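You operate a simulated robot arm through the tools that you are given. There is no shell and no other tool. Be economical: measure what you need, move in short steps, check, and stop when the job is done.

You run a simulated two-armed robot. Do the job below in one go: nothing can be reset, and whatever is moved stays where it is left.

JOB
Wipe up the spill on the workbench top with the rag and put it back.
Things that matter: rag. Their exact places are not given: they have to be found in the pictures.

The check looks at the end state, three seconds after you hand in, the way a careful person would. Anything else that was tipped, shoved, dropped, spilled or broken makes it a failure.

ROBOT AND FRAMES
Two 7-joint arms with two-finger parallel grippers on one trunk, on a base that drives. Base frame: it is fixed to the floor where the robot stands at the start and does not move with it; the origin is under the middle of the robot, x ahead of it, y to its left, z up; the surface under the hand at the start is at about z = 90. Lengths are in cm, angles in degrees, forces in N, time in s.
The left shoulder is at the start at [11, 16.9, 145.9], the right one opposite. With the tool pointing down near the work surface each hand reaches from about 44 to 74 cm from the robot's upright axis, wherever it stands, measured 20 degrees to its own side. Payload 1.57 kg a hand.
The TCP of each hand is the grasp point between the finger pads, 3 cm short of the fingertips. In the tool frame z runs along the fingers and y along their closing line. Largest opening 8 cm; finger width 1.7, thickness 1.2; the body of the gripper, 4 by 8.2 cm, starts 8 cm behind the TCP.
Orientation is that of the tool frame in the base frame, as a unit quaternion [x, y, z, w]. With the fingers straight down and closing along the base's y, the tool's x points along the base's -x, its y along +y and its z along -z.

CONTROLS
- The arms move only by the tool play_rows. It takes "left_targets", "right_targets" or both (then of equal length, played together; a hand with none holds still); each is a list of rows, each a list of 7 numbers: the opening, from 0 (shut) to 1 (fully open), then the shift along the base's x, y, z in units of 400 mm (1.0 is 400 mm), then the turn, a rotation vector about the base's x, y, z in units of 120 degrees (1.0 is 120 degrees). In form: [[grip, dx, dy, dz, rx, ry, rz], ...]. A call has 1 to 20 rows; each row is the pose to reach, as a shift and turn from the pose commanded when the call began. A call with a number of a shift or a turn outside -1 to 1 is refused whole. Rows are played at 5 a second. More than 5 cm and 8.6 degrees between two rows, or a gripper value outside its range, and nothing of the call is played. Where a pose cannot be reached the arm comes as near as it can. A force on the tool above 40 N (or 10 N above the force at the start of the call, whichever is more), or a blocked arm, ends the call early, and 0.2 s more pass. Each finger travels about 7.2 cm/s and halts on what it meets, pressing with about 39 N; the grip force reading is that of the motor and also rises with nothing between the fingers. The clock runs only during rows and for 0.2 s after the last one: add rows that repeat a pose to give the fingers time. It gives the time, the measured TCP pose, the force on the tool (base axes), the opening and the grip force at its end, in the units of the frame above (readings bear some noise), with the torque about the TCP (base axes, N m) and any sound that the robot's microphone picked up, and new pictures: "views" is both (left out), scene, wrist or none (wrist: the cameras of the hands that moved).
- Cameras (640 x 400 px; columns grow to the right, rows downward): "scene" is now at [16.35, 1.88, 165.39]; the picture's right is [0.37, -0.93, 0.00], its down [-0.66, -0.26, -0.71] and it looks along [0.66, 0.26, -0.71] (base axes); focal length 293 px, centre (320, 200). "left" rides on the left gripper at [7.2, 0.7, -12.2] in its tool frame; the picture's right is [-0.09, 1.00, 0.00], its down [-0.84, -0.08, -0.54] and it looks along [-0.54, -0.05, 0.84] (tool axes); focal length 238 px, centre (320, 200). "right" rides on the right gripper at [7.2, -0.7, -12.2] in its tool frame; the picture's right is [0.09, 1.00, 0.00], its down [-0.84, 0.08, -0.54] and it looks along [-0.54, 0.05, 0.84] (tool axes); focal length 238 px, centre (320, 200).
- lift_body(by): slides the trunk up (or, below 0, down) by that many cm; the arms and the scene camera ride with it, the base frame stays. It gives what a move gives, with no picture.
- drive_base(legs): drives the robot by 1 to 6 legs, each [ahead, left, turn to the left] in cm, cm and degrees, along the robot's own axes; the way and the turn of a leg run together, so that a leg with both is an arc; at most 150 cm and 180 degrees a leg. The arms and the cameras ride along, it lands a little off, and it stops where it bumps. It gives what a move gives, and a new picture of the scene camera.
- turn_head(pan, tilt): turns the head with the scene camera to pan (to the left, within 86 degrees either way) and tilt (down, from -29 to 69), counted from straight ahead of the robot. It gives what a move gives, and a new picture of the scene camera.
- point_at(camera, pixels): for up to 12 pixels [column, row] of the newest picture of that camera ("zoom" is the newest enlarged one), the place [x, y, z] in the base frame of the surface seen there, good to about 0.2 cm, but the place of the scene camera against the robot may be out by one fixed shift of up to 1.8 cm in any direction. No time passes.
- zoom(camera, box): a new picture of the part [left, top, right, bottom] of that camera's present view, enlarged. No time passes.
- sign_off(): hands the job in; it is judged then, once.

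Keep the steps short. Do not move on a guess: measure, check each grasp and each placing, and mend mistakes. In all there are 80 turns and 260 pictures (those below and enlarged ones count). Leave the grippers open and the arms clear of the work at the hand-in unless told otherwise, and finish with a single line.

The tools are called as a command line: name --argument value ..., lists and objects as JSON in quotes. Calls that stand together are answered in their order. play_rows: Moves the arms, as the interface text tells. Its arguments: {"type":"object","properties":{"left_targets":{"type":"array","items":{"type":"array","items":{"type":"number"}}},"right_targets":{"type":"array","items":{"type":"array","items":{"type":"number"}}},"views":{"type":"string","enum":["both","scene","wrist","none"]}},"required":[]} The other tools are called the same way: lift_body (by) slides the trunk up or down; drive_base (legs) drives the base; turn_head (pan, tilt) turns the head that bears the scene camera; point_at (camera, pixels) gives the place of the surface under pixels of a picture; zoom (camera, box) takes an enlarged picture of a part of a camera's view; sign_off () hands the job in.

At the start:

```text
time_s: 0.0
left_eef_pos: [51.12, 49.39, 99.89]
left_tool_rot: [0.0, 1.0, 0.0, 0.0]
left_ft_force: [0.1, -0.4, -0.1]
left_ft_torque: [0.01, -0.01, 0.0]
left_opening: 7.98
left_finger_force: 0.1
right_eef_pos: [70.93, -5.73, 114.84]
right_tool_rot: [0.0, 1.0, 0.0, 0.0]
right_ft_force: [-0.2, -0.3, 0.2]
right_ft_torque: [-0.01, 0.01, -0.03]
right_opening: 8.01
right_finger_force: 0.0
trunk travel left (down, up): [-77.3, 11.7]
robot x, y, heading: [0.2, -0.0, -0.4]
head pan, tilt: [21.5, 44.9]
```

scene: 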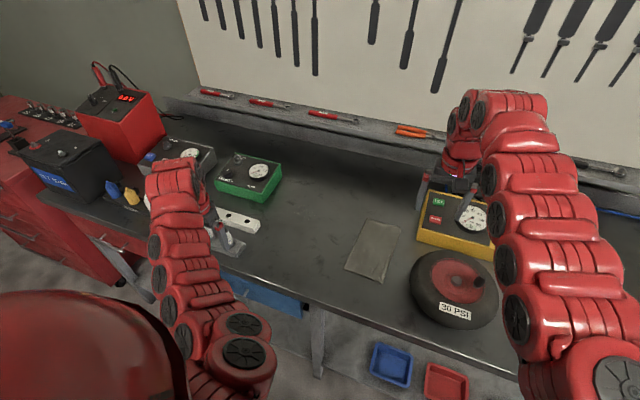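
right: 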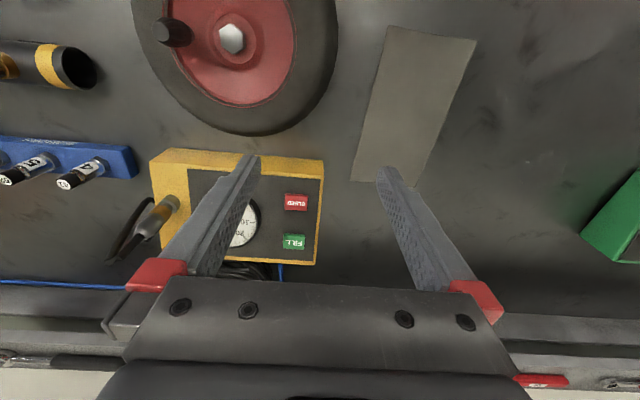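
left: 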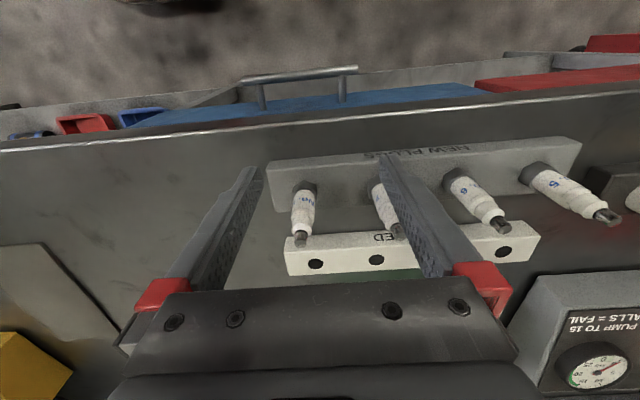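

I see a grey flat sheet at about (373,250) in the scene picture that may be the rag. I'll enlarge it and look around for the spill.

zoom --camera "scene" --box '[300, 180, 460, 300]'

zoom --camera "scene" --box '[100, 80, 420, 280]'

turn_head --pan -25 --tilt 45

```text
3.33 times, centred on (380, 240) of scene
```

zoom: 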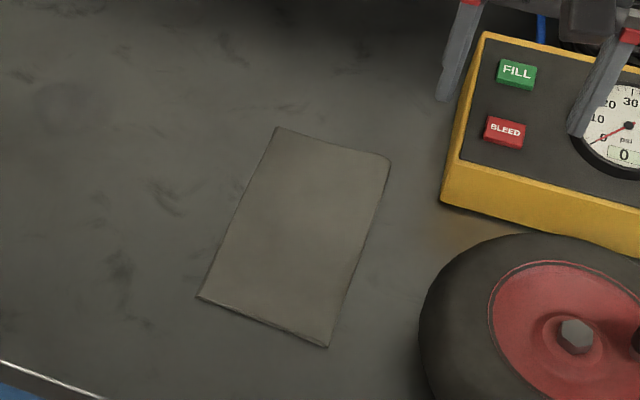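

```text
2.00 times, centred on (260, 180) of scene
```

zoom: 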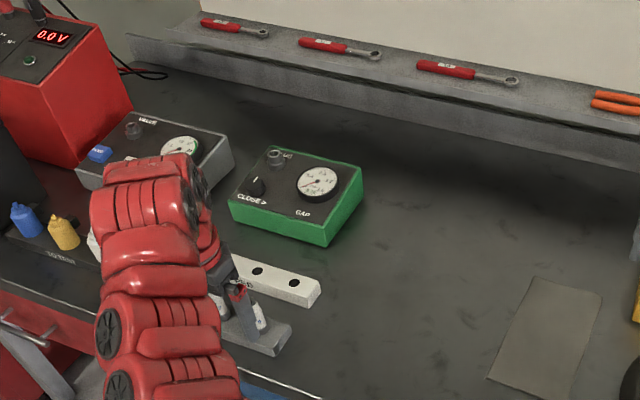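

```text
time_s: 1.1
left_eef_pos: [51.05, 49.51, 100.01]
left_tool_rot: [0.0, 1.0, 0.0, 0.0]
left_ft_force: [-1.0, 0.1, 0.3]
left_ft_torque: [-0.01, 0.02, 0.03]
left_opening: 7.99
left_finger_force: 0.0
right_eef_pos: [70.86, -5.69, 114.86]
right_tool_rot: [0.0, 1.0, 0.0, 0.0]
right_ft_force: [0.2, 0.4, -0.7]
right_ft_torque: [0.0, 0.0, 0.02]
right_opening: 8.0
right_finger_force: 0.0
trunk travel left (down, up): [-77.3, 11.7]
robot x, y, heading: [0.04, -0.03, 0.0]
head pan, tilt: [-25.0, 45.0]
```

scene: 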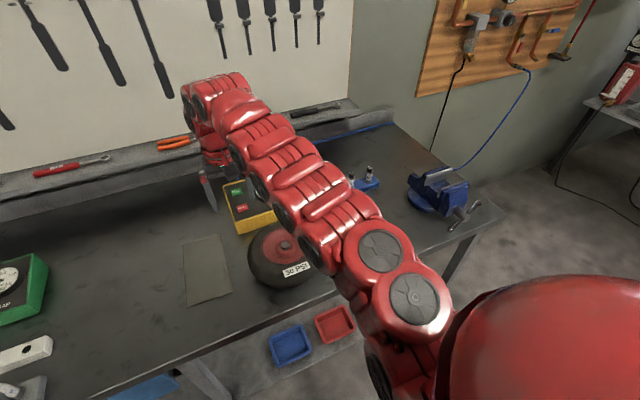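

The sheet looks like a folded rag; no spill found yet. I noticed a reddish area in the left wrist picture near (610,240); enlarging that and other wrist parts.

zoom --camera "left" --box '[440, 120, 640, 400]'

zoom --camera "right" --box '[0, 0, 640, 400]'

zoom --camera "scene" --box '[200, 80, 520, 280]'

point_at --camera "right" --pixels '[[388, 28], [476, 41], [352, 180], [425, 187], [415, 110], [500, 100], [620, 250]]'

point_at --camera "left" --pixels '[[580, 240], [625, 235], [40, 245], [118, 335], [250, 200], [500, 150]]'

```text
1.43 times, centred on (540, 260) of left
```

zoom: 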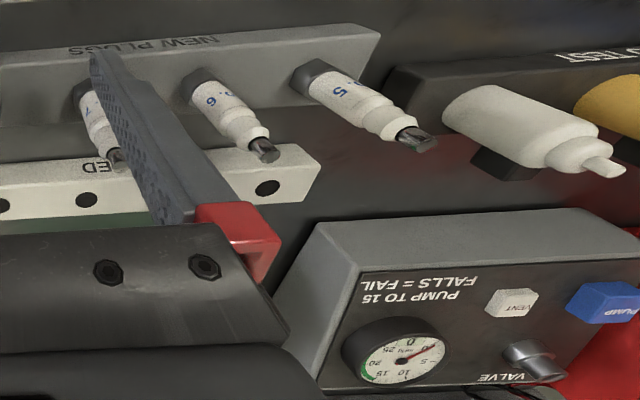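

```text
1.00 times, centred on (320, 200) of right (not enlarged: the box is as wide or as high as the picture)
```

zoom: 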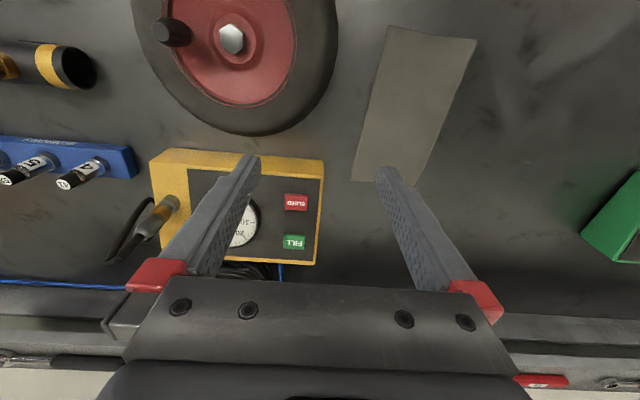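

```text
2.00 times, centred on (360, 180) of scene
```

zoom: 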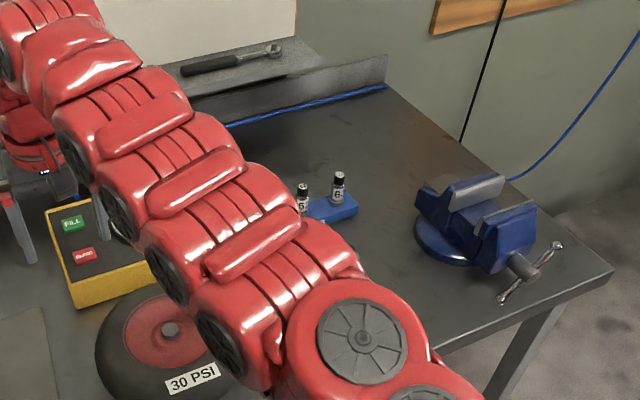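

```text
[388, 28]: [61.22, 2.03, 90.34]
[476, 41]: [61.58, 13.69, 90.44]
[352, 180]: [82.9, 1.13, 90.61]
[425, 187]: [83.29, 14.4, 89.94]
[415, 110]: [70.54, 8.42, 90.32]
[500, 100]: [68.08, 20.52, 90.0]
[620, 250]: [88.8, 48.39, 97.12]
```

```text
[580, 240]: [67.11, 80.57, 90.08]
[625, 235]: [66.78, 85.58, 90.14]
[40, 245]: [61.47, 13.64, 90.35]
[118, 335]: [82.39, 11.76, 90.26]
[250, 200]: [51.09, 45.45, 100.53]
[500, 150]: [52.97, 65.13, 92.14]
```

The spill isn't visible yet; the right arm hides part of the bench. I'll look both ways with the head.

turn_head --pan 55 --tilt 40

turn_head --pan -60 --tilt 40

turn_head --pan 5 --tilt 60

```text
time_s: 2.7
left_eef_pos: [51.11, 49.58, 100.02]
left_tool_rot: [0.001, 1.0, 0.0, 0.0]
left_ft_force: [0.4, 0.3, -0.4]
left_ft_torque: [0.01, 0.06, -0.02]
left_opening: 8.0
left_finger_force: 0.1
right_eef_pos: [70.91, -5.83, 114.76]
right_tool_rot: [0.001, 1.0, 0.0, 0.0]
right_ft_force: [0.3, -0.2, -0.3]
right_ft_torque: [-0.02, 0.01, 0.01]
right_opening: 7.99
right_finger_force: 0.0
trunk travel left (down, up): [-77.3, 11.7]
robot x, y, heading: [-0.08, 0.06, -0.0]
head pan, tilt: [55.0, 40.0]
```

scene: 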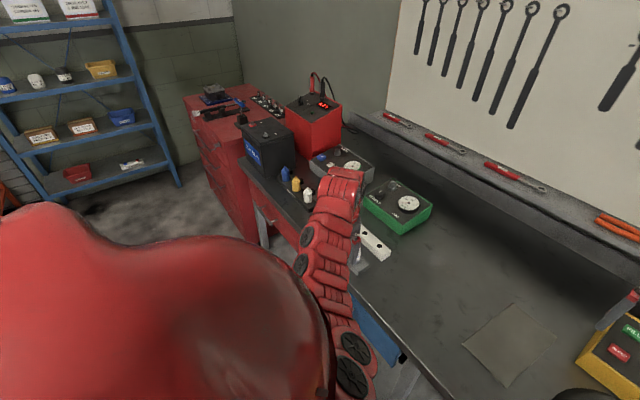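

```text
time_s: 4.6
left_eef_pos: [51.03, 49.48, 99.92]
left_tool_rot: [0.0, 1.0, 0.0, 0.0]
left_ft_force: [-1.2, -0.4, -0.8]
left_ft_torque: [-0.02, -0.03, 0.01]
left_opening: 7.98
left_finger_force: 0.1
right_eef_pos: [70.86, -5.65, 114.83]
right_tool_rot: [0.001, 1.0, 0.001, 0.0]
right_ft_force: [0.8, -0.1, -0.6]
right_ft_torque: [-0.03, -0.01, -0.02]
right_opening: 8.0
right_finger_force: 0.1
trunk travel left (down, up): [-77.3, 11.7]
robot x, y, heading: [0.03, 0.08, -0.1]
head pan, tilt: [-60.0, 40.0]
```

scene: 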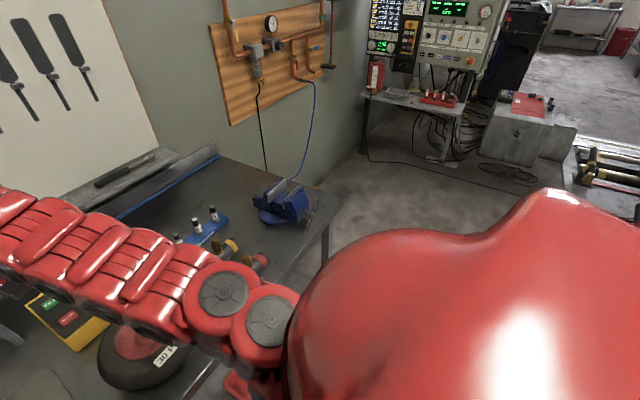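

```text
time_s: 6.0
left_eef_pos: [51.04, 49.43, 100.01]
left_tool_rot: [-0.001, 1.0, 0.0, 0.0]
left_ft_force: [0.1, 0.6, 0.2]
left_ft_torque: [0.0, -0.05, 0.0]
left_opening: 8.01
left_finger_force: 0.1
right_eef_pos: [70.95, -5.7, 114.81]
right_tool_rot: [0.0, 1.0, 0.0, -0.001]
right_ft_force: [-0.5, -0.1, 0.6]
right_ft_torque: [-0.03, 0.01, 0.01]
right_opening: 7.98
right_finger_force: 0.2
trunk travel left (down, up): [-77.3, 11.7]
robot x, y, heading: [-0.19, 0.24, 0.1]
head pan, tilt: [5.0, 60.0]
```

scene: 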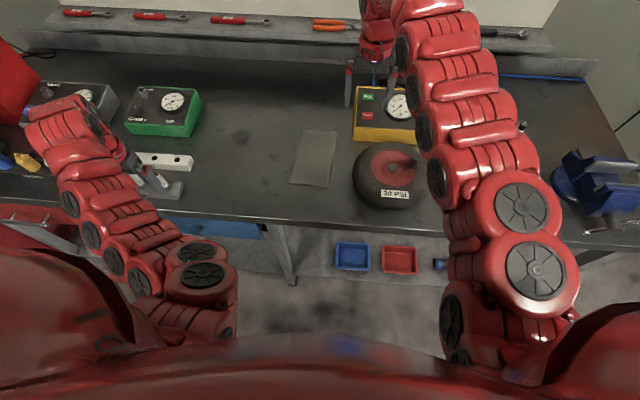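

Two banded cylinders lie behind the right arm near (225,250) two pictures ago. I'll raise the right hand and pull it right to scan that end of the bench with its camera.

play_rows --right_targets '[[1, 0, 0, 0.1, 0, 0, 0], [1, 0, 0, 0.2, 0, 0, 0], [1, -0.06, -0.1, 0.2, 0, 0, 0], [1, -0.12, -0.2, 0.2, 0, 0, 0], [1, -0.18, -0.3, 0.2, 0, 0, 0], [1, -0.24, -0.4, 0.2, 0, 0, 0], [1, -0.3, -0.5, 0.2, 0, 0, 0], [1, -0.36, -0.6, 0.2, 0, 0, 0]]'

```text
time_s: 7.8
left_eef_pos: [51.07, 49.4, 100.09]
left_tool_rot: [-0.001, 1.0, 0.001, 0.0]
left_ft_force: [0.4, 0.6, -0.5]
left_ft_torque: [-0.01, 0.01, 0.02]
left_opening: 8.0
left_finger_force: 0.1
right_eef_pos: [60.5, -31.48, 119.58]
right_tool_rot: [-0.002, 1.0, 0.001, 0.001]
right_ft_force: [-0.3, -0.3, 0.4]
right_ft_torque: [0.0, 0.01, 0.02]
right_opening: 8.03
right_finger_force: 0.0
right hand out of reach, approached as far as the arm can: row 2, 3, 4, 5, 6, 7, 8
trunk travel left (down, up): [-77.3, 11.7]
robot x, y, heading: [-0.21, 0.1, 0.1]
head pan, tilt: [5.0, 60.0]
```

scene: 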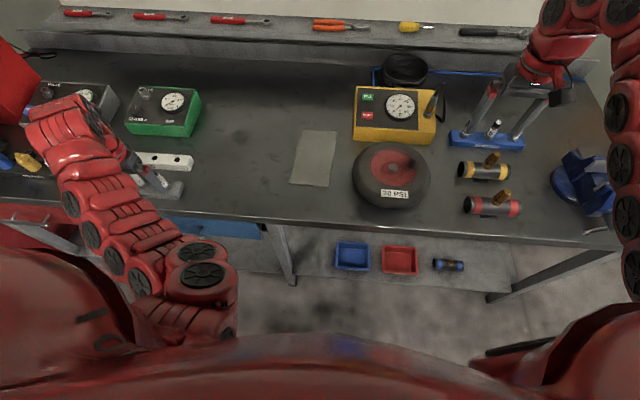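
right: 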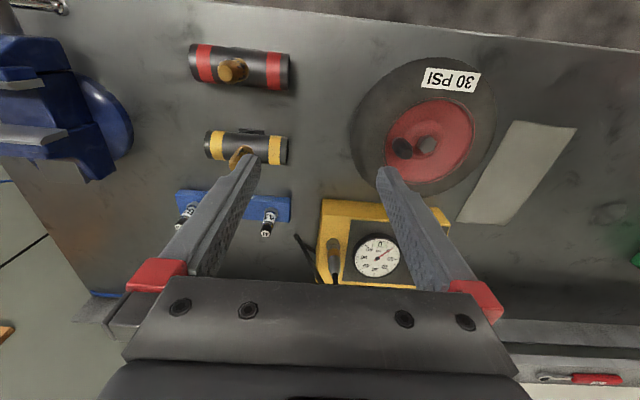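

Now the bench is well exposed. I'll enlarge parts of it to look for the spill.

zoom --camera "scene" --box '[180, 80, 350, 210]'

zoom --camera "scene" --box '[400, 100, 620, 260]'

zoom --camera "right" --box '[420, 0, 640, 300]'

zoom --camera "right" --box '[0, 0, 400, 300]'

zoom --camera "scene" --box '[0, 40, 220, 220]'

```text
3.08 times, centred on (265, 145) of scene
```

zoom: 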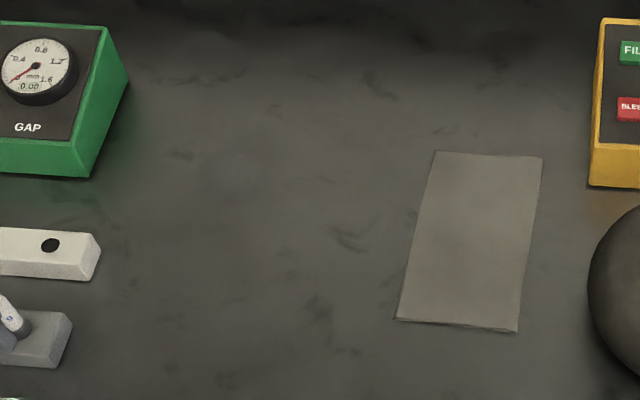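

```text
2.50 times, centred on (510, 180) of scene
```

zoom: 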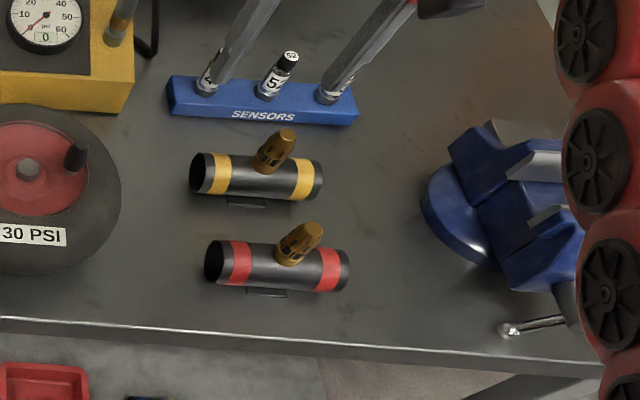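

```text
1.33 times, centred on (530, 150) of right
```

zoom: 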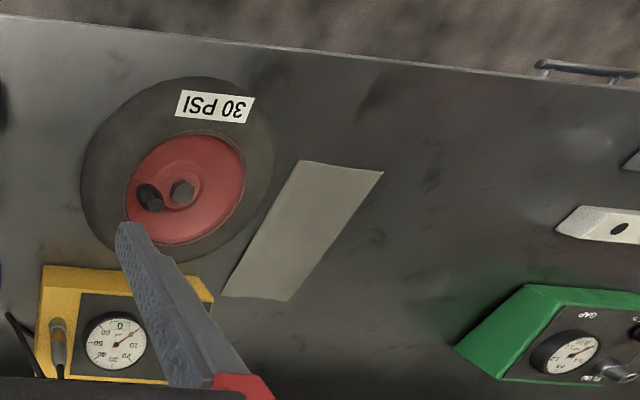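

```text
1.33 times, centred on (200, 150) of right
```

zoom: 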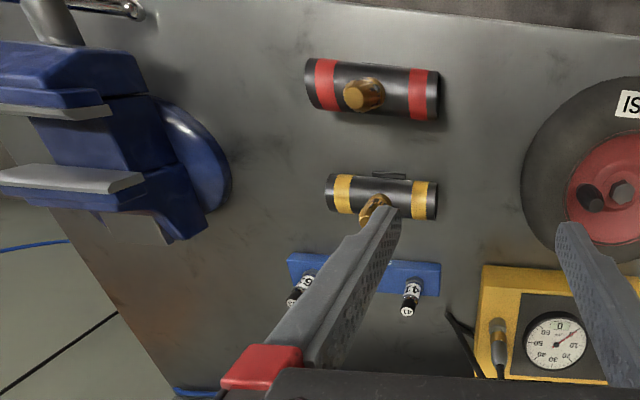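

```text
2.22 times, centred on (110, 130) of scene
```

zoom: 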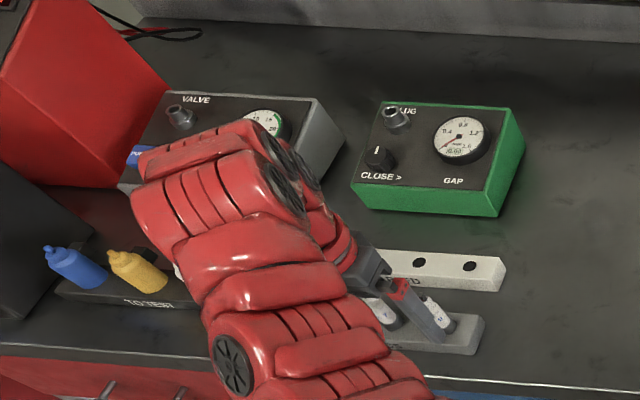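

A glossy patch shows in the right wrist picture near (615,210), between rag and green box — possibly a clear wet film. Enlarging and locating it.

zoom --camera "right" --box '[540, 60, 640, 260]'

zoom --camera "right" --box '[560, 80, 640, 130]'

point_at --camera "right" --pixels '[[610, 213], [595, 105], [573, 45], [515, 122], [575, 127], [457, 221], [503, 224]]'

```text
2.00 times, centred on (590, 160) of right
```

zoom: 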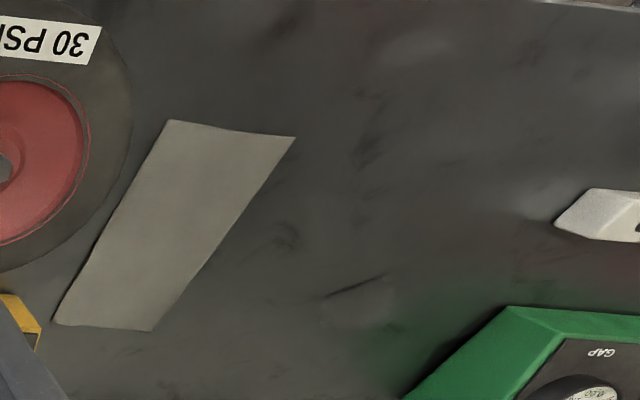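

```text
8.00 times, centred on (600, 105) of right
```

zoom: 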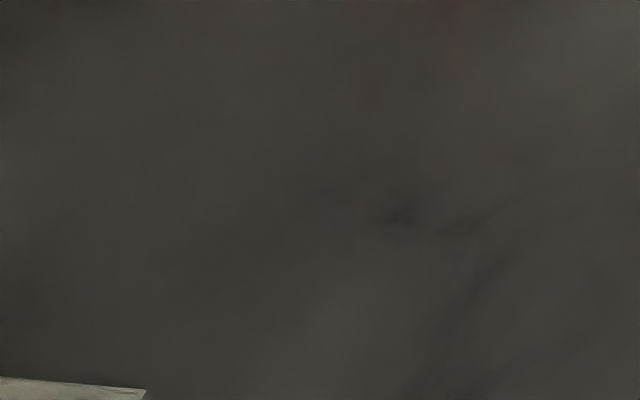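

```text
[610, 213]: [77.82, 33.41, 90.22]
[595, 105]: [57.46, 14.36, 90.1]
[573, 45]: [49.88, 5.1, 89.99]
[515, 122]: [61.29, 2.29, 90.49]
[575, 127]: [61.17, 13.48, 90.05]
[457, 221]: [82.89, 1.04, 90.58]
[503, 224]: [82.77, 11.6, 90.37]
```

There's a faint arc-edged patch near [77.8, 33.4] on the bench. I'll bring the left hand, raised, over that area to look with its camera.

play_rows --left_targets '[[1, 0, 0, 0.12, 0, 0, 0], [1, 0, 0, 0.24, 0, 0, 0], [1, 0.02, -0.1, 0.26, 0, 0, 0], [1, 0.05, -0.2, 0.26, 0, 0, 0], [1, 0.1, -0.3, 0.26, 0, 0, 0], [1, 0.15, -0.4, 0.26, 0, 0, 0]]'

zoom --camera "left" --box '[160, 0, 480, 260]'

```text
time_s: 9.2
left_eef_pos: [58.13, 42.87, 103.79]
left_tool_rot: [-0.015, 1.0, 0.017, 0.021]
left_ft_force: [0.3, -0.1, -0.2]
left_ft_torque: [-0.02, 0.01, 0.02]
left_opening: 8.01
left_finger_force: 0.0
left hand out of reach, approached as far as the arm can: row 1, 2, 3, 4, 5, 6
right_eef_pos: [60.53, -31.27, 119.61]
right_tool_rot: [0.0, 1.0, 0.0, 0.001]
right_ft_force: [-0.2, -0.4, -0.2]
right_ft_torque: [-0.04, -0.03, 0.01]
right_opening: 8.0
right_finger_force: 0.0
trunk travel left (down, up): [-77.3, 11.7]
robot x, y, heading: [0.25, 0.17, 0.2]
head pan, tilt: [5.0, 60.0]
```

scene: 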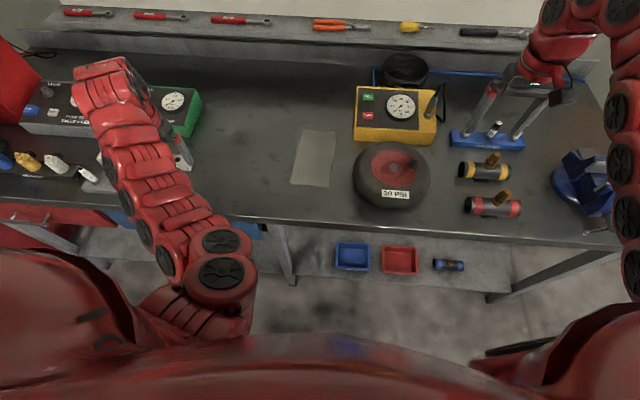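
left: 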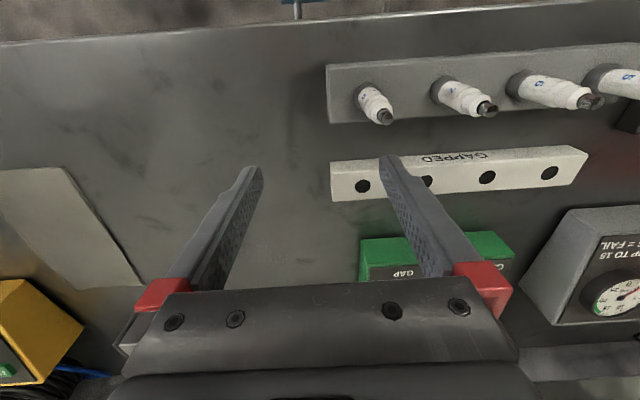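

```text
1.54 times, centred on (320, 130) of left
```

zoom: 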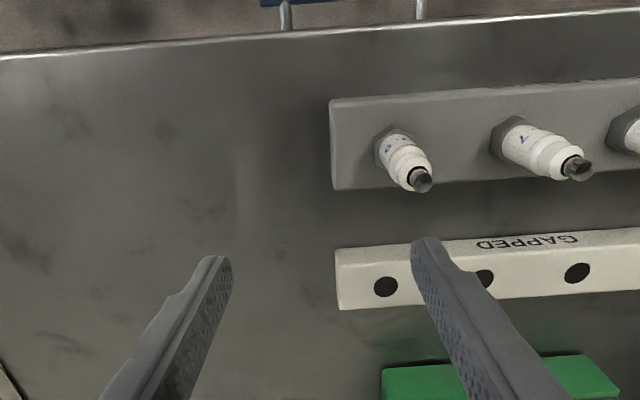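

The left hand can't go higher with the trunk here. I'll raise the trunk by 10 cm to get both hands well above everything and view more.

lift_body --by 10

zoom --camera "left" --box '[0, 0, 639, 399]'

zoom --camera "scene" --box '[160, 60, 360, 220]'

```text
time_s: 10.5
left_eef_pos: [58.24, 42.84, 113.76]
left_tool_rot: [-0.015, 1.0, 0.017, 0.021]
left_ft_force: [0.0, 0.0, -1.5]
left_ft_torque: [0.04, 0.02, 0.01]
left_opening: 8.02
left_finger_force: 0.1
right_eef_pos: [60.6, -31.47, 129.56]
right_tool_rot: [0.0, 1.0, 0.001, 0.001]
right_ft_force: [0.2, -0.8, 0.1]
right_ft_torque: [-0.01, 0.01, -0.01]
right_opening: 8.0
right_finger_force: 0.1
trunk travel left (down, up): [-87.3, 1.7]
robot x, y, heading: [0.0, -0.09, 0.1]
head pan, tilt: [5.0, 60.0]
```

```text
1.00 times, centred on (320, 200) of left (not enlarged: the box is as wide or as high as the picture)
```

zoom: 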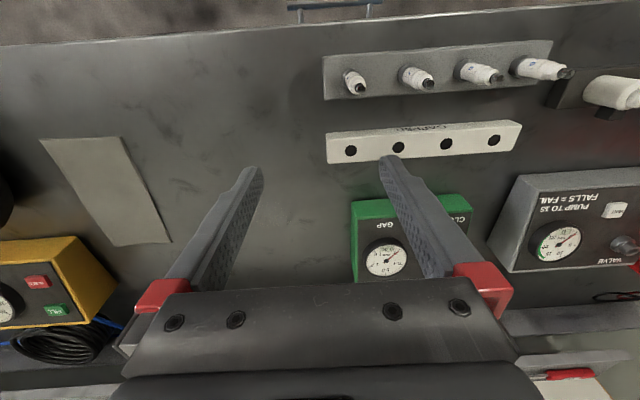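

```text
2.50 times, centred on (260, 140) of scene
```

zoom: 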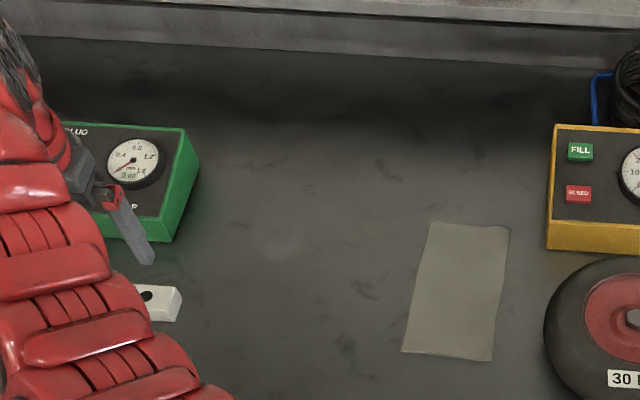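

A faint round patch appears at zoom (280,240), i.e. scene about (244,156). Enlarging and measuring it.

zoom --camera "scene" --box '[214, 131, 274, 181]'

point_at --camera "zoom" --pixels '[[320, 200], [100, 200], [540, 200], [320, 60], [320, 340]]'

zoom --camera "left" --box '[120, 60, 360, 280]'

zoom --camera "right" --box '[480, 80, 640, 260]'

```text
8.00 times, centred on (244, 156) of scene
```

zoom: 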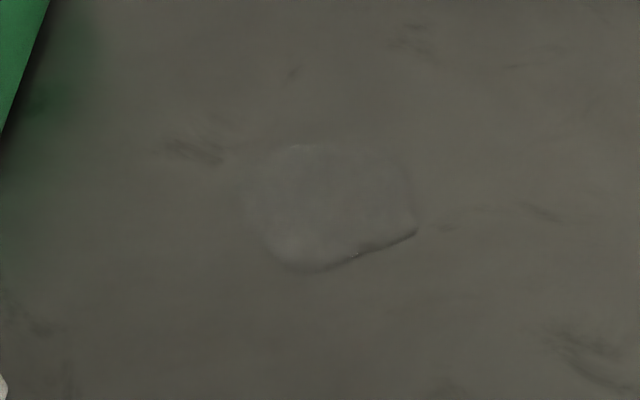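

```text
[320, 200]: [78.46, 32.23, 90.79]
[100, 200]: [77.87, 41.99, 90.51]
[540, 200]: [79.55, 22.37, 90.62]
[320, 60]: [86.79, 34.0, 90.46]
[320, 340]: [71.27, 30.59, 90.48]
```

```text
1.82 times, centred on (240, 170) of left
```

zoom: 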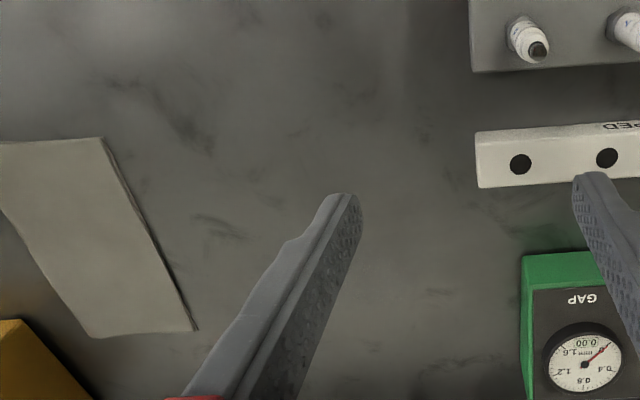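

```text
2.22 times, centred on (560, 170) of right
```

zoom: 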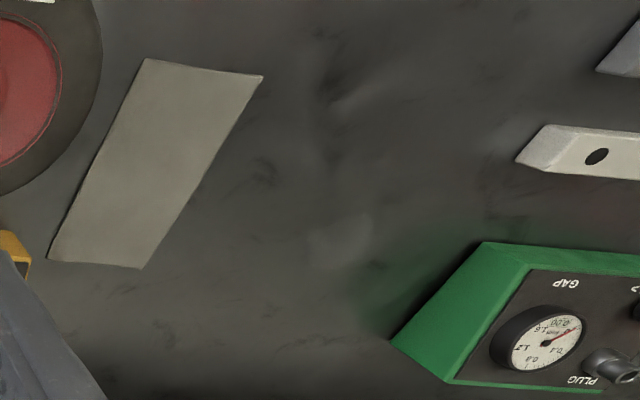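

Found it: a clear film about 7–8 cm wide, at scene zoom rows 143–272, cols 245–417. I'll locate it in the unshifted right wrist camera, and check rag corners, bench edge, and the space under the bench for driving closer.

point_at --camera "zoom" --pixels '[[340, 240], [310, 235], [370, 240], [340, 265], [350, 215], [146, 60], [262, 75], [48, 260], [140, 268]]'

turn_head --pan 5 --tilt 69

point_at --camera "scene" --pixels '[[300, 200], [420, 205], [350, 240], [290, 250], [480, 240], [320, 290]]'

```text
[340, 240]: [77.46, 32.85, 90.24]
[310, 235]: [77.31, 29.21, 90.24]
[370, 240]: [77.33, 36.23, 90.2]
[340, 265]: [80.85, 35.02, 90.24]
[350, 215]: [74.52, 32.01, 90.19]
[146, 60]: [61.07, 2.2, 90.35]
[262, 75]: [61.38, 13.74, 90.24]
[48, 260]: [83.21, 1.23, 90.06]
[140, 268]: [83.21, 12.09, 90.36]
```

```text
time_s: 11.2
left_eef_pos: [58.12, 43.0, 113.79]
left_tool_rot: [-0.015, 1.0, 0.017, 0.022]
left_ft_force: [0.1, -0.1, 0.0]
left_ft_torque: [0.0, 0.0, -0.03]
left_opening: 8.01
left_finger_force: 0.0
right_eef_pos: [60.66, -31.42, 129.64]
right_tool_rot: [0.0, 1.0, 0.001, 0.001]
right_ft_force: [-0.9, 0.4, -0.1]
right_ft_torque: [0.03, 0.03, -0.03]
right_opening: 8.0
right_finger_force: 0.1
trunk travel left (down, up): [-87.3, 1.7]
robot x, y, heading: [-0.13, 0.41, -0.3]
head pan, tilt: [5.0, 68.8]
```

scene: 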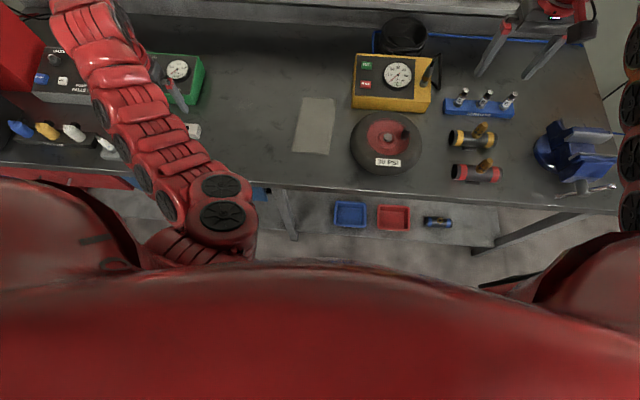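

```text
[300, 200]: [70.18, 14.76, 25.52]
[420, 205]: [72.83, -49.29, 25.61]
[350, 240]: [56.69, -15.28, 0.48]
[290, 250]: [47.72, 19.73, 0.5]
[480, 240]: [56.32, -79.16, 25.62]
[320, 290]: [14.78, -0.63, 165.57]
```

Spill centre ≈ [77.4, 32.7] (radius ≈3.7), out of reach from here. Measuring the bench edge, then driving a bit nearer.

point_at --camera "scene" --pixels '[[330, 188], [330, 194], [292, 230], [520, 205], [262, 190], [480, 250], [540, 232]]'

drive_base --legs '[[8, 4, 0]]'

```text
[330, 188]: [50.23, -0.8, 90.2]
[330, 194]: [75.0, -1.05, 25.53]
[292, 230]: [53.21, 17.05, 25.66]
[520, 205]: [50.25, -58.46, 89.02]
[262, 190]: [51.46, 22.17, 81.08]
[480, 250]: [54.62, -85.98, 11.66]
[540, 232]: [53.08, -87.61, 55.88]
```

```text
time_s: 12.3
left_eef_pos: [65.88, 46.7, 113.87]
left_tool_rot: [-0.014, 0.999, 0.019, 0.022]
left_ft_force: [-0.3, -0.9, 0.1]
left_ft_torque: [0.03, -0.01, 0.01]
left_opening: 8.0
left_finger_force: 0.1
right_eef_pos: [68.17, -27.56, 129.53]
right_tool_rot: [0.0, 1.0, 0.002, 0.002]
right_ft_force: [-0.5, 0.2, 0.5]
right_ft_torque: [0.01, -0.01, 0.02]
right_opening: 7.99
right_finger_force: 0.0
trunk travel left (down, up): [-87.3, 1.7]
robot x, y, heading: [8.12, 3.78, -0.1]
head pan, tilt: [5.0, 68.8]
```

scene: 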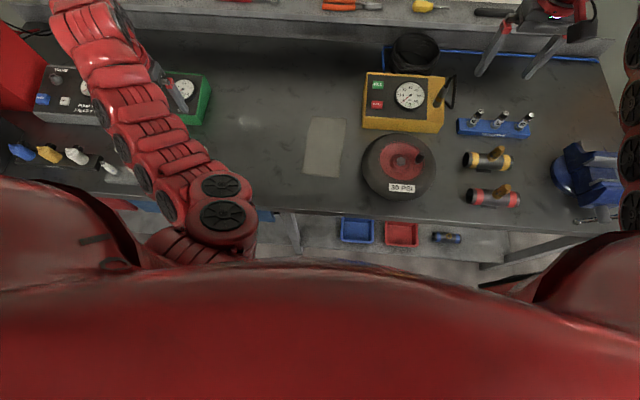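

Clean drive, and the spill glints at (250,120). A little more forward.

drive_base --legs '[[6, 2, 0]]'

zoom --camera "scene" --box '[190, 60, 370, 200]'

```text
time_s: 13.3
left_eef_pos: [71.49, 48.7, 114.19]
left_tool_rot: [-0.014, 0.999, 0.018, 0.025]
left_ft_force: [-0.3, -0.7, 0.1]
left_ft_torque: [0.0, -0.06, -0.02]
left_opening: 8.0
left_finger_force: 0.1
right_eef_pos: [73.7, -25.85, 129.82]
right_tool_rot: [0.001, 1.0, 0.002, 0.004]
right_ft_force: [-1.0, -1.1, 0.3]
right_ft_torque: [-0.02, -0.04, -0.03]
right_opening: 8.01
right_finger_force: 0.0
trunk travel left (down, up): [-87.3, 1.7]
robot x, y, heading: [13.47, 5.83, 0.1]
head pan, tilt: [5.0, 68.8]
```

scene: 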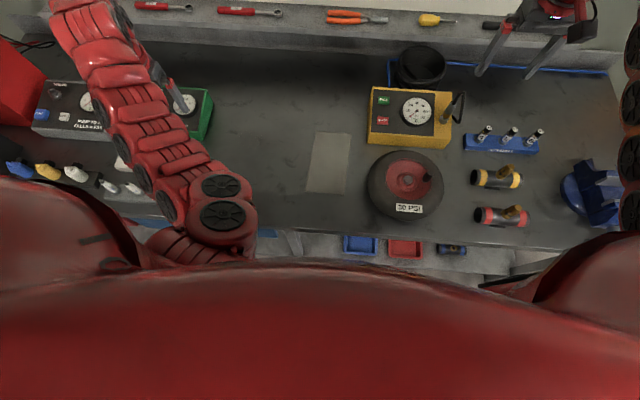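

```text
2.86 times, centred on (280, 130) of scene
```

zoom: 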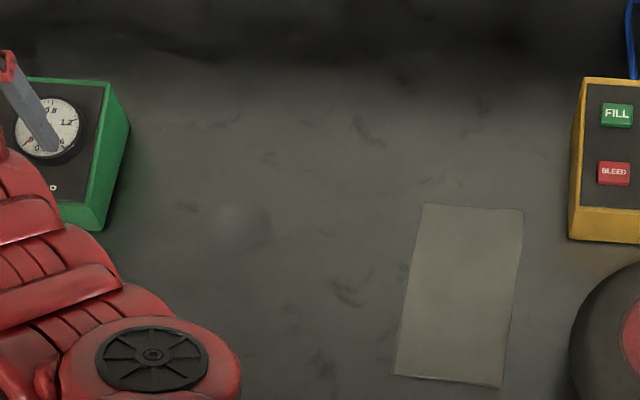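

Next, left hand towards above the rag, keeping its height; a short move first to see how commanded shifts behave.

play_rows --left_targets '[[1, 0, -0.1, 0, 0, 0, 0], [1, 0, -0.2, 0, 0, 0, 0]]' --views "none"

```text
time_s: 13.9
left_eef_pos: [74.19, 42.46, 112.8]
left_tool_rot: [-0.014, 0.999, 0.019, 0.022]
left_ft_force: [0.0, -0.2, 0.4]
left_ft_torque: [0.03, 0.01, 0.01]
left_opening: 8.01
left_finger_force: 0.1
left hand out of reach, approached as far as the arm can: row 1, 2
right_eef_pos: [74.11, -25.7, 129.61]
right_tool_rot: [0.002, 1.0, 0.0, 0.002]
right_ft_force: [0.5, -0.3, 0.4]
right_ft_torque: [-0.01, -0.02, 0.0]
right_opening: 8.01
right_finger_force: 0.1
trunk travel left (down, up): [-87.3, 1.7]
robot x, y, heading: [13.99, 5.57, 0.1]
head pan, tilt: [5.0, 68.8]
```

The command seems to keep the old target (≈[71,31,120]). I'll come down to a reachable height and move to y≈7 over the rag.

play_rows --left_targets '[[1, 0, 0, -0.1, 0, 0, 0], [1, 0, 0, -0.2, 0, 0, 0], [1, 0, 0, -0.3, 0, 0, 0], [1, 0, 0, -0.35, 0, 0, 0], [1, 0, -0.1, -0.35, 0, 0, 0], [1, 0, -0.2, -0.35, 0, 0, 0]]' --views "scene"

```text
time_s: 15.3
left_eef_pos: [74.21, 34.46, 98.6]
left_tool_rot: [-0.015, 1.0, 0.016, 0.021]
left_ft_force: [0.0, -0.3, -0.3]
left_ft_torque: [0.01, -0.02, 0.01]
left_opening: 7.99
left_finger_force: 0.1
right_eef_pos: [74.38, -25.75, 129.51]
right_tool_rot: [0.002, 1.0, 0.001, 0.001]
right_ft_force: [-0.8, -0.5, -0.3]
right_ft_torque: [0.01, 0.0, -0.04]
right_opening: 8.0
right_finger_force: 0.0
trunk travel left (down, up): [-87.3, 1.7]
robot x, y, heading: [13.74, 5.86, 0.0]
head pan, tilt: [5.0, 68.8]
```

scene: 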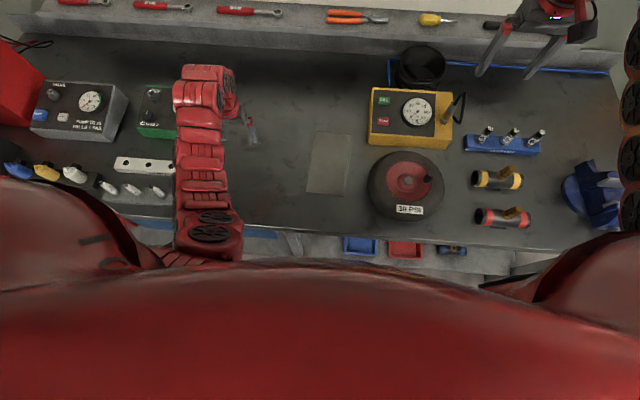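

Commands are relative to the reached pose. Now to over the rag centre ([72,7]), straightening the small tilt.

play_rows --left_targets '[[1, -0.01, -0.1, 0.04, -0.015, 0.02, -0.014], [1, -0.02, -0.2, 0.05, -0.015, 0.02, -0.014], [1, -0.03, -0.3, 0.05, -0.015, 0.02, -0.014], [1, -0.04, -0.4, 0.05, -0.015, 0.02, -0.014], [1, -0.05, -0.5, 0.05, -0.015, 0.02, -0.014], [1, -0.05, -0.6, 0.05, -0.015, 0.02, -0.014], [1, -0.05, -0.685, 0.05, -0.015, 0.02, -0.014], [1, -0.05, -0.685, 0.05, -0.015, 0.02, -0.014]]'

zoom --camera "left" --box '[160, 0, 480, 280]'

```text
time_s: 17.1
left_eef_pos: [72.41, 7.33, 100.66]
left_tool_rot: [0.0, 1.0, 0.0, 0.001]
left_ft_force: [-0.5, 0.8, 0.1]
left_ft_torque: [-0.05, -0.03, 0.0]
left_opening: 8.02
left_finger_force: 0.0
right_eef_pos: [74.28, -25.57, 129.54]
right_tool_rot: [0.001, 1.0, 0.0, 0.0]
right_ft_force: [0.4, 0.7, -0.4]
right_ft_torque: [0.04, -0.01, 0.01]
right_opening: 8.0
right_finger_force: 0.0
trunk travel left (down, up): [-87.3, 1.7]
robot x, y, heading: [13.55, 5.47, -0.3]
head pan, tilt: [5.0, 68.8]
```

scene: 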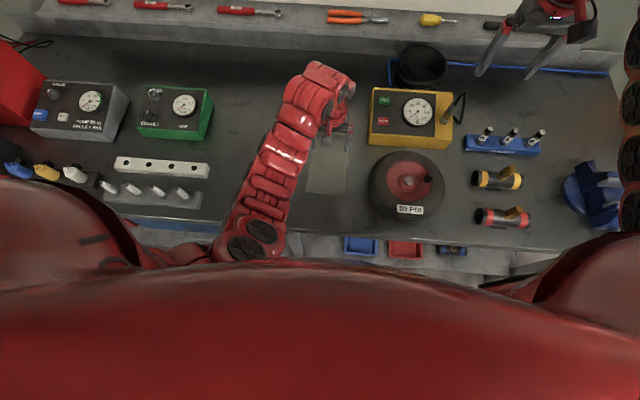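
left: 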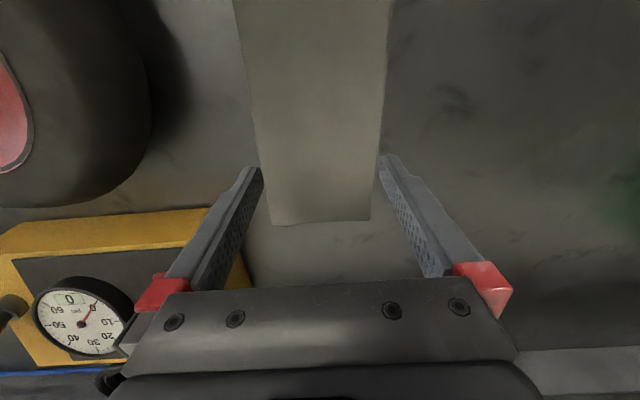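

```text
1.43 times, centred on (320, 140) of left
```

zoom: 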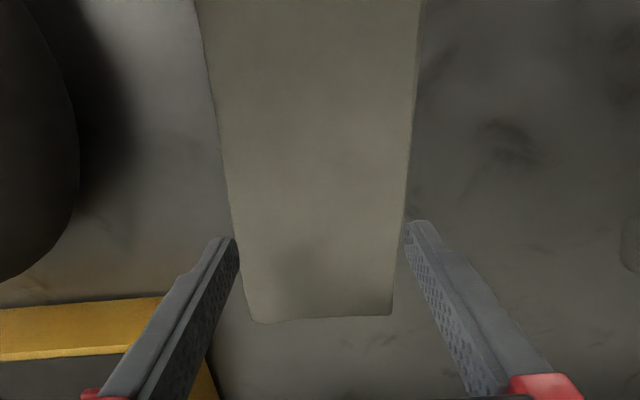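

Hand is centred over the rag. I'll narrow the fingers and lower to just above contact (tips ~0.4 cm above the rag), then press lightly.

play_rows --left_targets '[[0.5, 0, 0, -0.08, 0, 0, 0], [0.5, 0, 0, -0.14, 0, 0, 0], [0.5, 0, 0, -0.165, 0, 0, 0], [0.5, 0, 0, -0.165, 0, 0, 0]]' --views "wrist"

```text
time_s: 18.1
left_eef_pos: [72.29, 7.31, 94.13]
left_tool_rot: [0.0, 1.0, 0.002, 0.001]
left_ft_force: [0.8, 0.4, 0.2]
left_ft_torque: [0.0, -0.02, 0.0]
left_opening: 4.04
left_finger_force: 0.1
right_eef_pos: [74.24, -25.66, 129.5]
right_tool_rot: [0.001, 1.0, 0.001, 0.0]
right_ft_force: [-0.4, -0.2, 0.4]
right_ft_torque: [-0.02, -0.01, 0.02]
right_opening: 8.0
right_finger_force: 0.0
trunk travel left (down, up): [-87.3, 1.7]
robot x, y, heading: [13.91, 5.86, -0.3]
head pan, tilt: [5.0, 68.8]
```

left: 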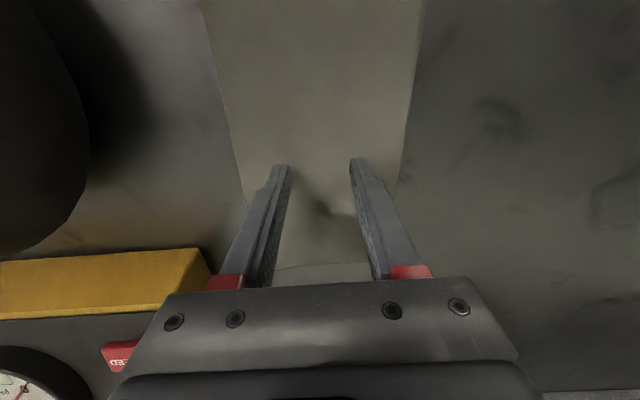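

Tips hover over the rag. Lowering by small steps to find contact.

play_rows --left_targets '[[0.5, 0, 0, -0.01, 0, 0, 0], [0.5, 0, 0, -0.015, 0, 0, 0], [0.5, 0, 0, -0.02, 0, 0, 0], [0.5, 0, 0, -0.02, 0, 0, 0]]' --views "none"

```text
time_s: 19.1
left_eef_pos: [72.4, 7.33, 93.36]
left_tool_rot: [0.0, 1.0, 0.001, 0.0]
left_ft_force: [0.5, -0.5, -0.1]
left_ft_torque: [0.03, 0.01, 0.0]
left_opening: 4.01
left_finger_force: 0.0
right_eef_pos: [74.25, -25.55, 129.56]
right_tool_rot: [0.0, 1.0, 0.0, 0.001]
right_ft_force: [-0.2, 0.0, 0.0]
right_ft_torque: [-0.02, 0.0, 0.02]
right_opening: 7.99
right_finger_force: 0.1
trunk travel left (down, up): [-87.3, 1.7]
robot x, y, heading: [13.72, 6.13, -0.2]
head pan, tilt: [5.0, 68.8]
```

No contact yet (0 N). Lower 0.2 cm at a time.

play_rows --left_targets '[[0.5, 0, 0, -0.005, 0, 0, 0], [0.5, 0, 0, -0.01, 0, 0, 0], [0.5, 0, 0, -0.01, 0, 0, 0]]' --views "wrist"

```text
time_s: 19.9
left_eef_pos: [72.23, 7.23, 93.18]
left_tool_rot: [0.0, 1.0, 0.0, 0.003]
left_ft_force: [3.4, 1.2, 24.9]
left_ft_torque: [-0.16, -0.08, 0.04]
left_opening: 4.01
left_finger_force: 0.0
right_eef_pos: [74.07, -25.58, 129.72]
right_tool_rot: [0.001, 1.0, 0.0, 0.001]
right_ft_force: [0.0, -0.8, 0.7]
right_ft_torque: [-0.01, 0.01, -0.04]
right_opening: 7.99
right_finger_force: 0.1
trunk travel left (down, up): [-87.3, 1.7]
robot x, y, heading: [14.09, 5.81, 0.0]
head pan, tilt: [5.0, 68.8]
```

left: 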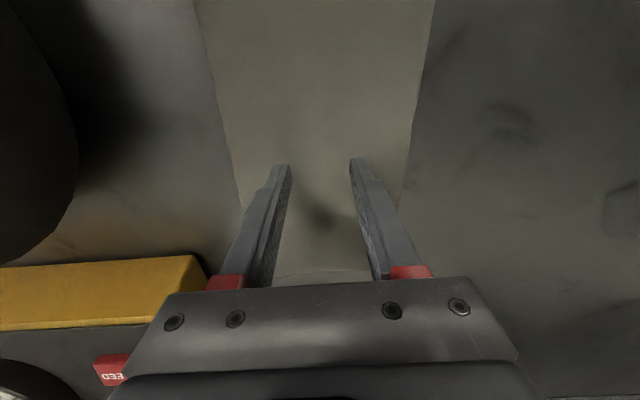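

Contact: 25 N pressing. Test whether pressing drags the rag: shift 2 cm left.

play_rows --left_targets '[[0.5, 0, 0.01, 0.002, 0, 0, 0], [0.5, 0, 0.03, 0.002, 0, 0, 0], [0.5, 0, 0.05, 0.002, 0, 0, 0], [0.5, 0, 0.05, 0.002, 0, 0, 0]]' --views "wrist"

point_at --camera "left" --pixels '[[230, 140], [415, 140], [200, 40], [428, 40], [325, 210]]'

```text
time_s: 20.9
left_eef_pos: [72.2, 9.15, 93.18]
left_tool_rot: [0.001, 1.0, 0.002, 0.002]
left_ft_force: [0.0, -4.8, 28.7]
left_ft_torque: [-0.43, 0.01, -0.01]
left_opening: 4.03
left_finger_force: 0.1
right_eef_pos: [74.02, -25.64, 129.68]
right_tool_rot: [0.0, 1.0, 0.001, 0.003]
right_ft_force: [0.4, -0.2, 0.1]
right_ft_torque: [0.01, 0.01, 0.03]
right_opening: 7.96
right_finger_force: 0.0
trunk travel left (down, up): [-87.3, 1.7]
robot x, y, heading: [13.71, 6.12, -0.2]
head pan, tilt: [5.0, 68.8]
```

left: 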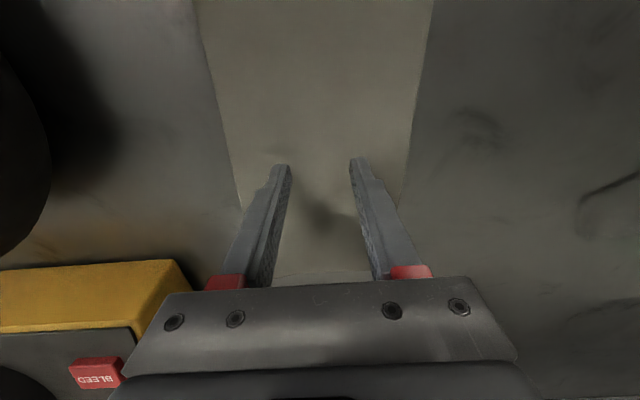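

```text
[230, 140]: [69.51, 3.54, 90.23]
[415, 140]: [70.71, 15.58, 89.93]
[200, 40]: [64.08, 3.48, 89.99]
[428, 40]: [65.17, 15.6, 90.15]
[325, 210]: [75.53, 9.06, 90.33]
```

The rag moves with the fingers (its edges stay put in the wrist view). Continue dragging towards the spill, stopping short to check obstacles.

play_rows --left_targets '[[0.5, 0, 0.02, 0.001, 0, 0, 0], [0.5, 0, 0.05, 0.001, 0, 0, 0], [0.5, 0, 0.08, 0.001, 0, 0, 0], [0.5, 0, 0.11, 0.001, 0, 0, 0], [0.5, 0, 0.14, 0.001, 0, 0, 0], [0.5, 0, 0.17, 0.001, 0, 0, 0], [0.5, 0, 0.2, 0.001, 0, 0, 0], [0.5, 0, 0.22, 0.001, 0, 0, 0]]'

zoom --camera "left" --box '[400, 40, 640, 280]'

```text
time_s: 22.7
left_eef_pos: [72.16, 18.05, 93.22]
left_tool_rot: [0.0, 1.0, 0.002, 0.002]
left_ft_force: [-0.1, -3.9, 24.4]
left_ft_torque: [-0.42, 0.05, 0.0]
left_opening: 3.98
left_finger_force: 0.5
right_eef_pos: [74.08, -25.83, 129.55]
right_tool_rot: [0.001, 1.0, 0.001, 0.003]
right_ft_force: [-0.7, -0.8, -0.3]
right_ft_torque: [0.01, 0.02, 0.02]
right_opening: 8.01
right_finger_force: 0.1
trunk travel left (down, up): [-87.3, 1.7]
robot x, y, heading: [13.86, 5.74, -0.2]
head pan, tilt: [5.0, 68.8]
```

scene: 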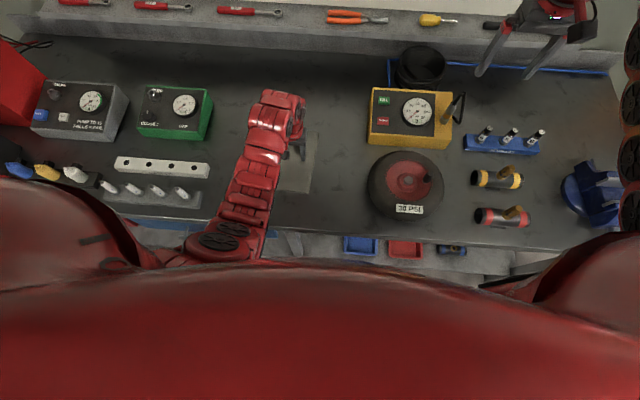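
left: 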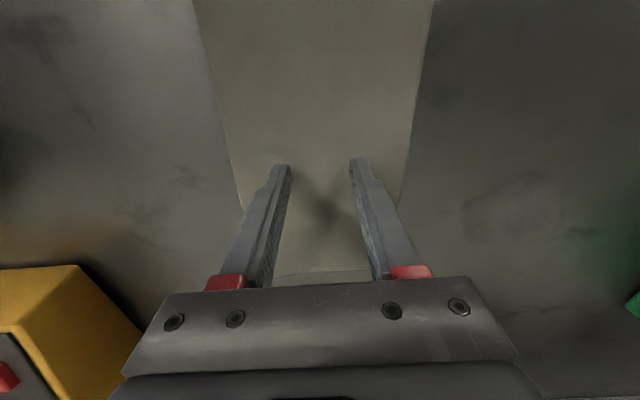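

```text
1.67 times, centred on (520, 160) of left
```

zoom: 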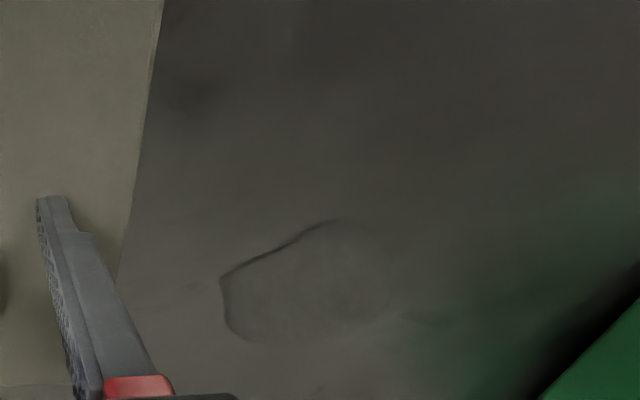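

The spill outline is clear ahead. Measure its rim, the green box, and via scene the white bar and plug tray ends plus a common reference.

point_at --camera "zoom" --pixels '[[220, 285], [335, 222], [240, 338], [390, 270], [380, 310], [310, 345], [600, 345], [135, 180], [640, 310]]'

point_at --camera "scene" --pixels '[[210, 162], [208, 178], [201, 207], [203, 194], [207, 141], [212, 100], [200, 138], [309, 190], [317, 134]]'

```text
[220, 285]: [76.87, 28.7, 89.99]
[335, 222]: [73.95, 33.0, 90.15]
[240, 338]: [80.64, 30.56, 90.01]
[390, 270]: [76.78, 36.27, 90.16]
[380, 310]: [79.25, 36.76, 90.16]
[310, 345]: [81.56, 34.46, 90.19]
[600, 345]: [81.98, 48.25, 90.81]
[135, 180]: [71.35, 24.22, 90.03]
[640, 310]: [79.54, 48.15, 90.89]
```

```text
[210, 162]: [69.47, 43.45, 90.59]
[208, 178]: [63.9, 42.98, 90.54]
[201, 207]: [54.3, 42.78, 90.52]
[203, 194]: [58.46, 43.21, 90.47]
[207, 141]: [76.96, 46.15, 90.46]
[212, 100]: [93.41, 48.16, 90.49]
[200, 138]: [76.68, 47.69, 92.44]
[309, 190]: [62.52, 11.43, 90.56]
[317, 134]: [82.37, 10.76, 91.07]
```

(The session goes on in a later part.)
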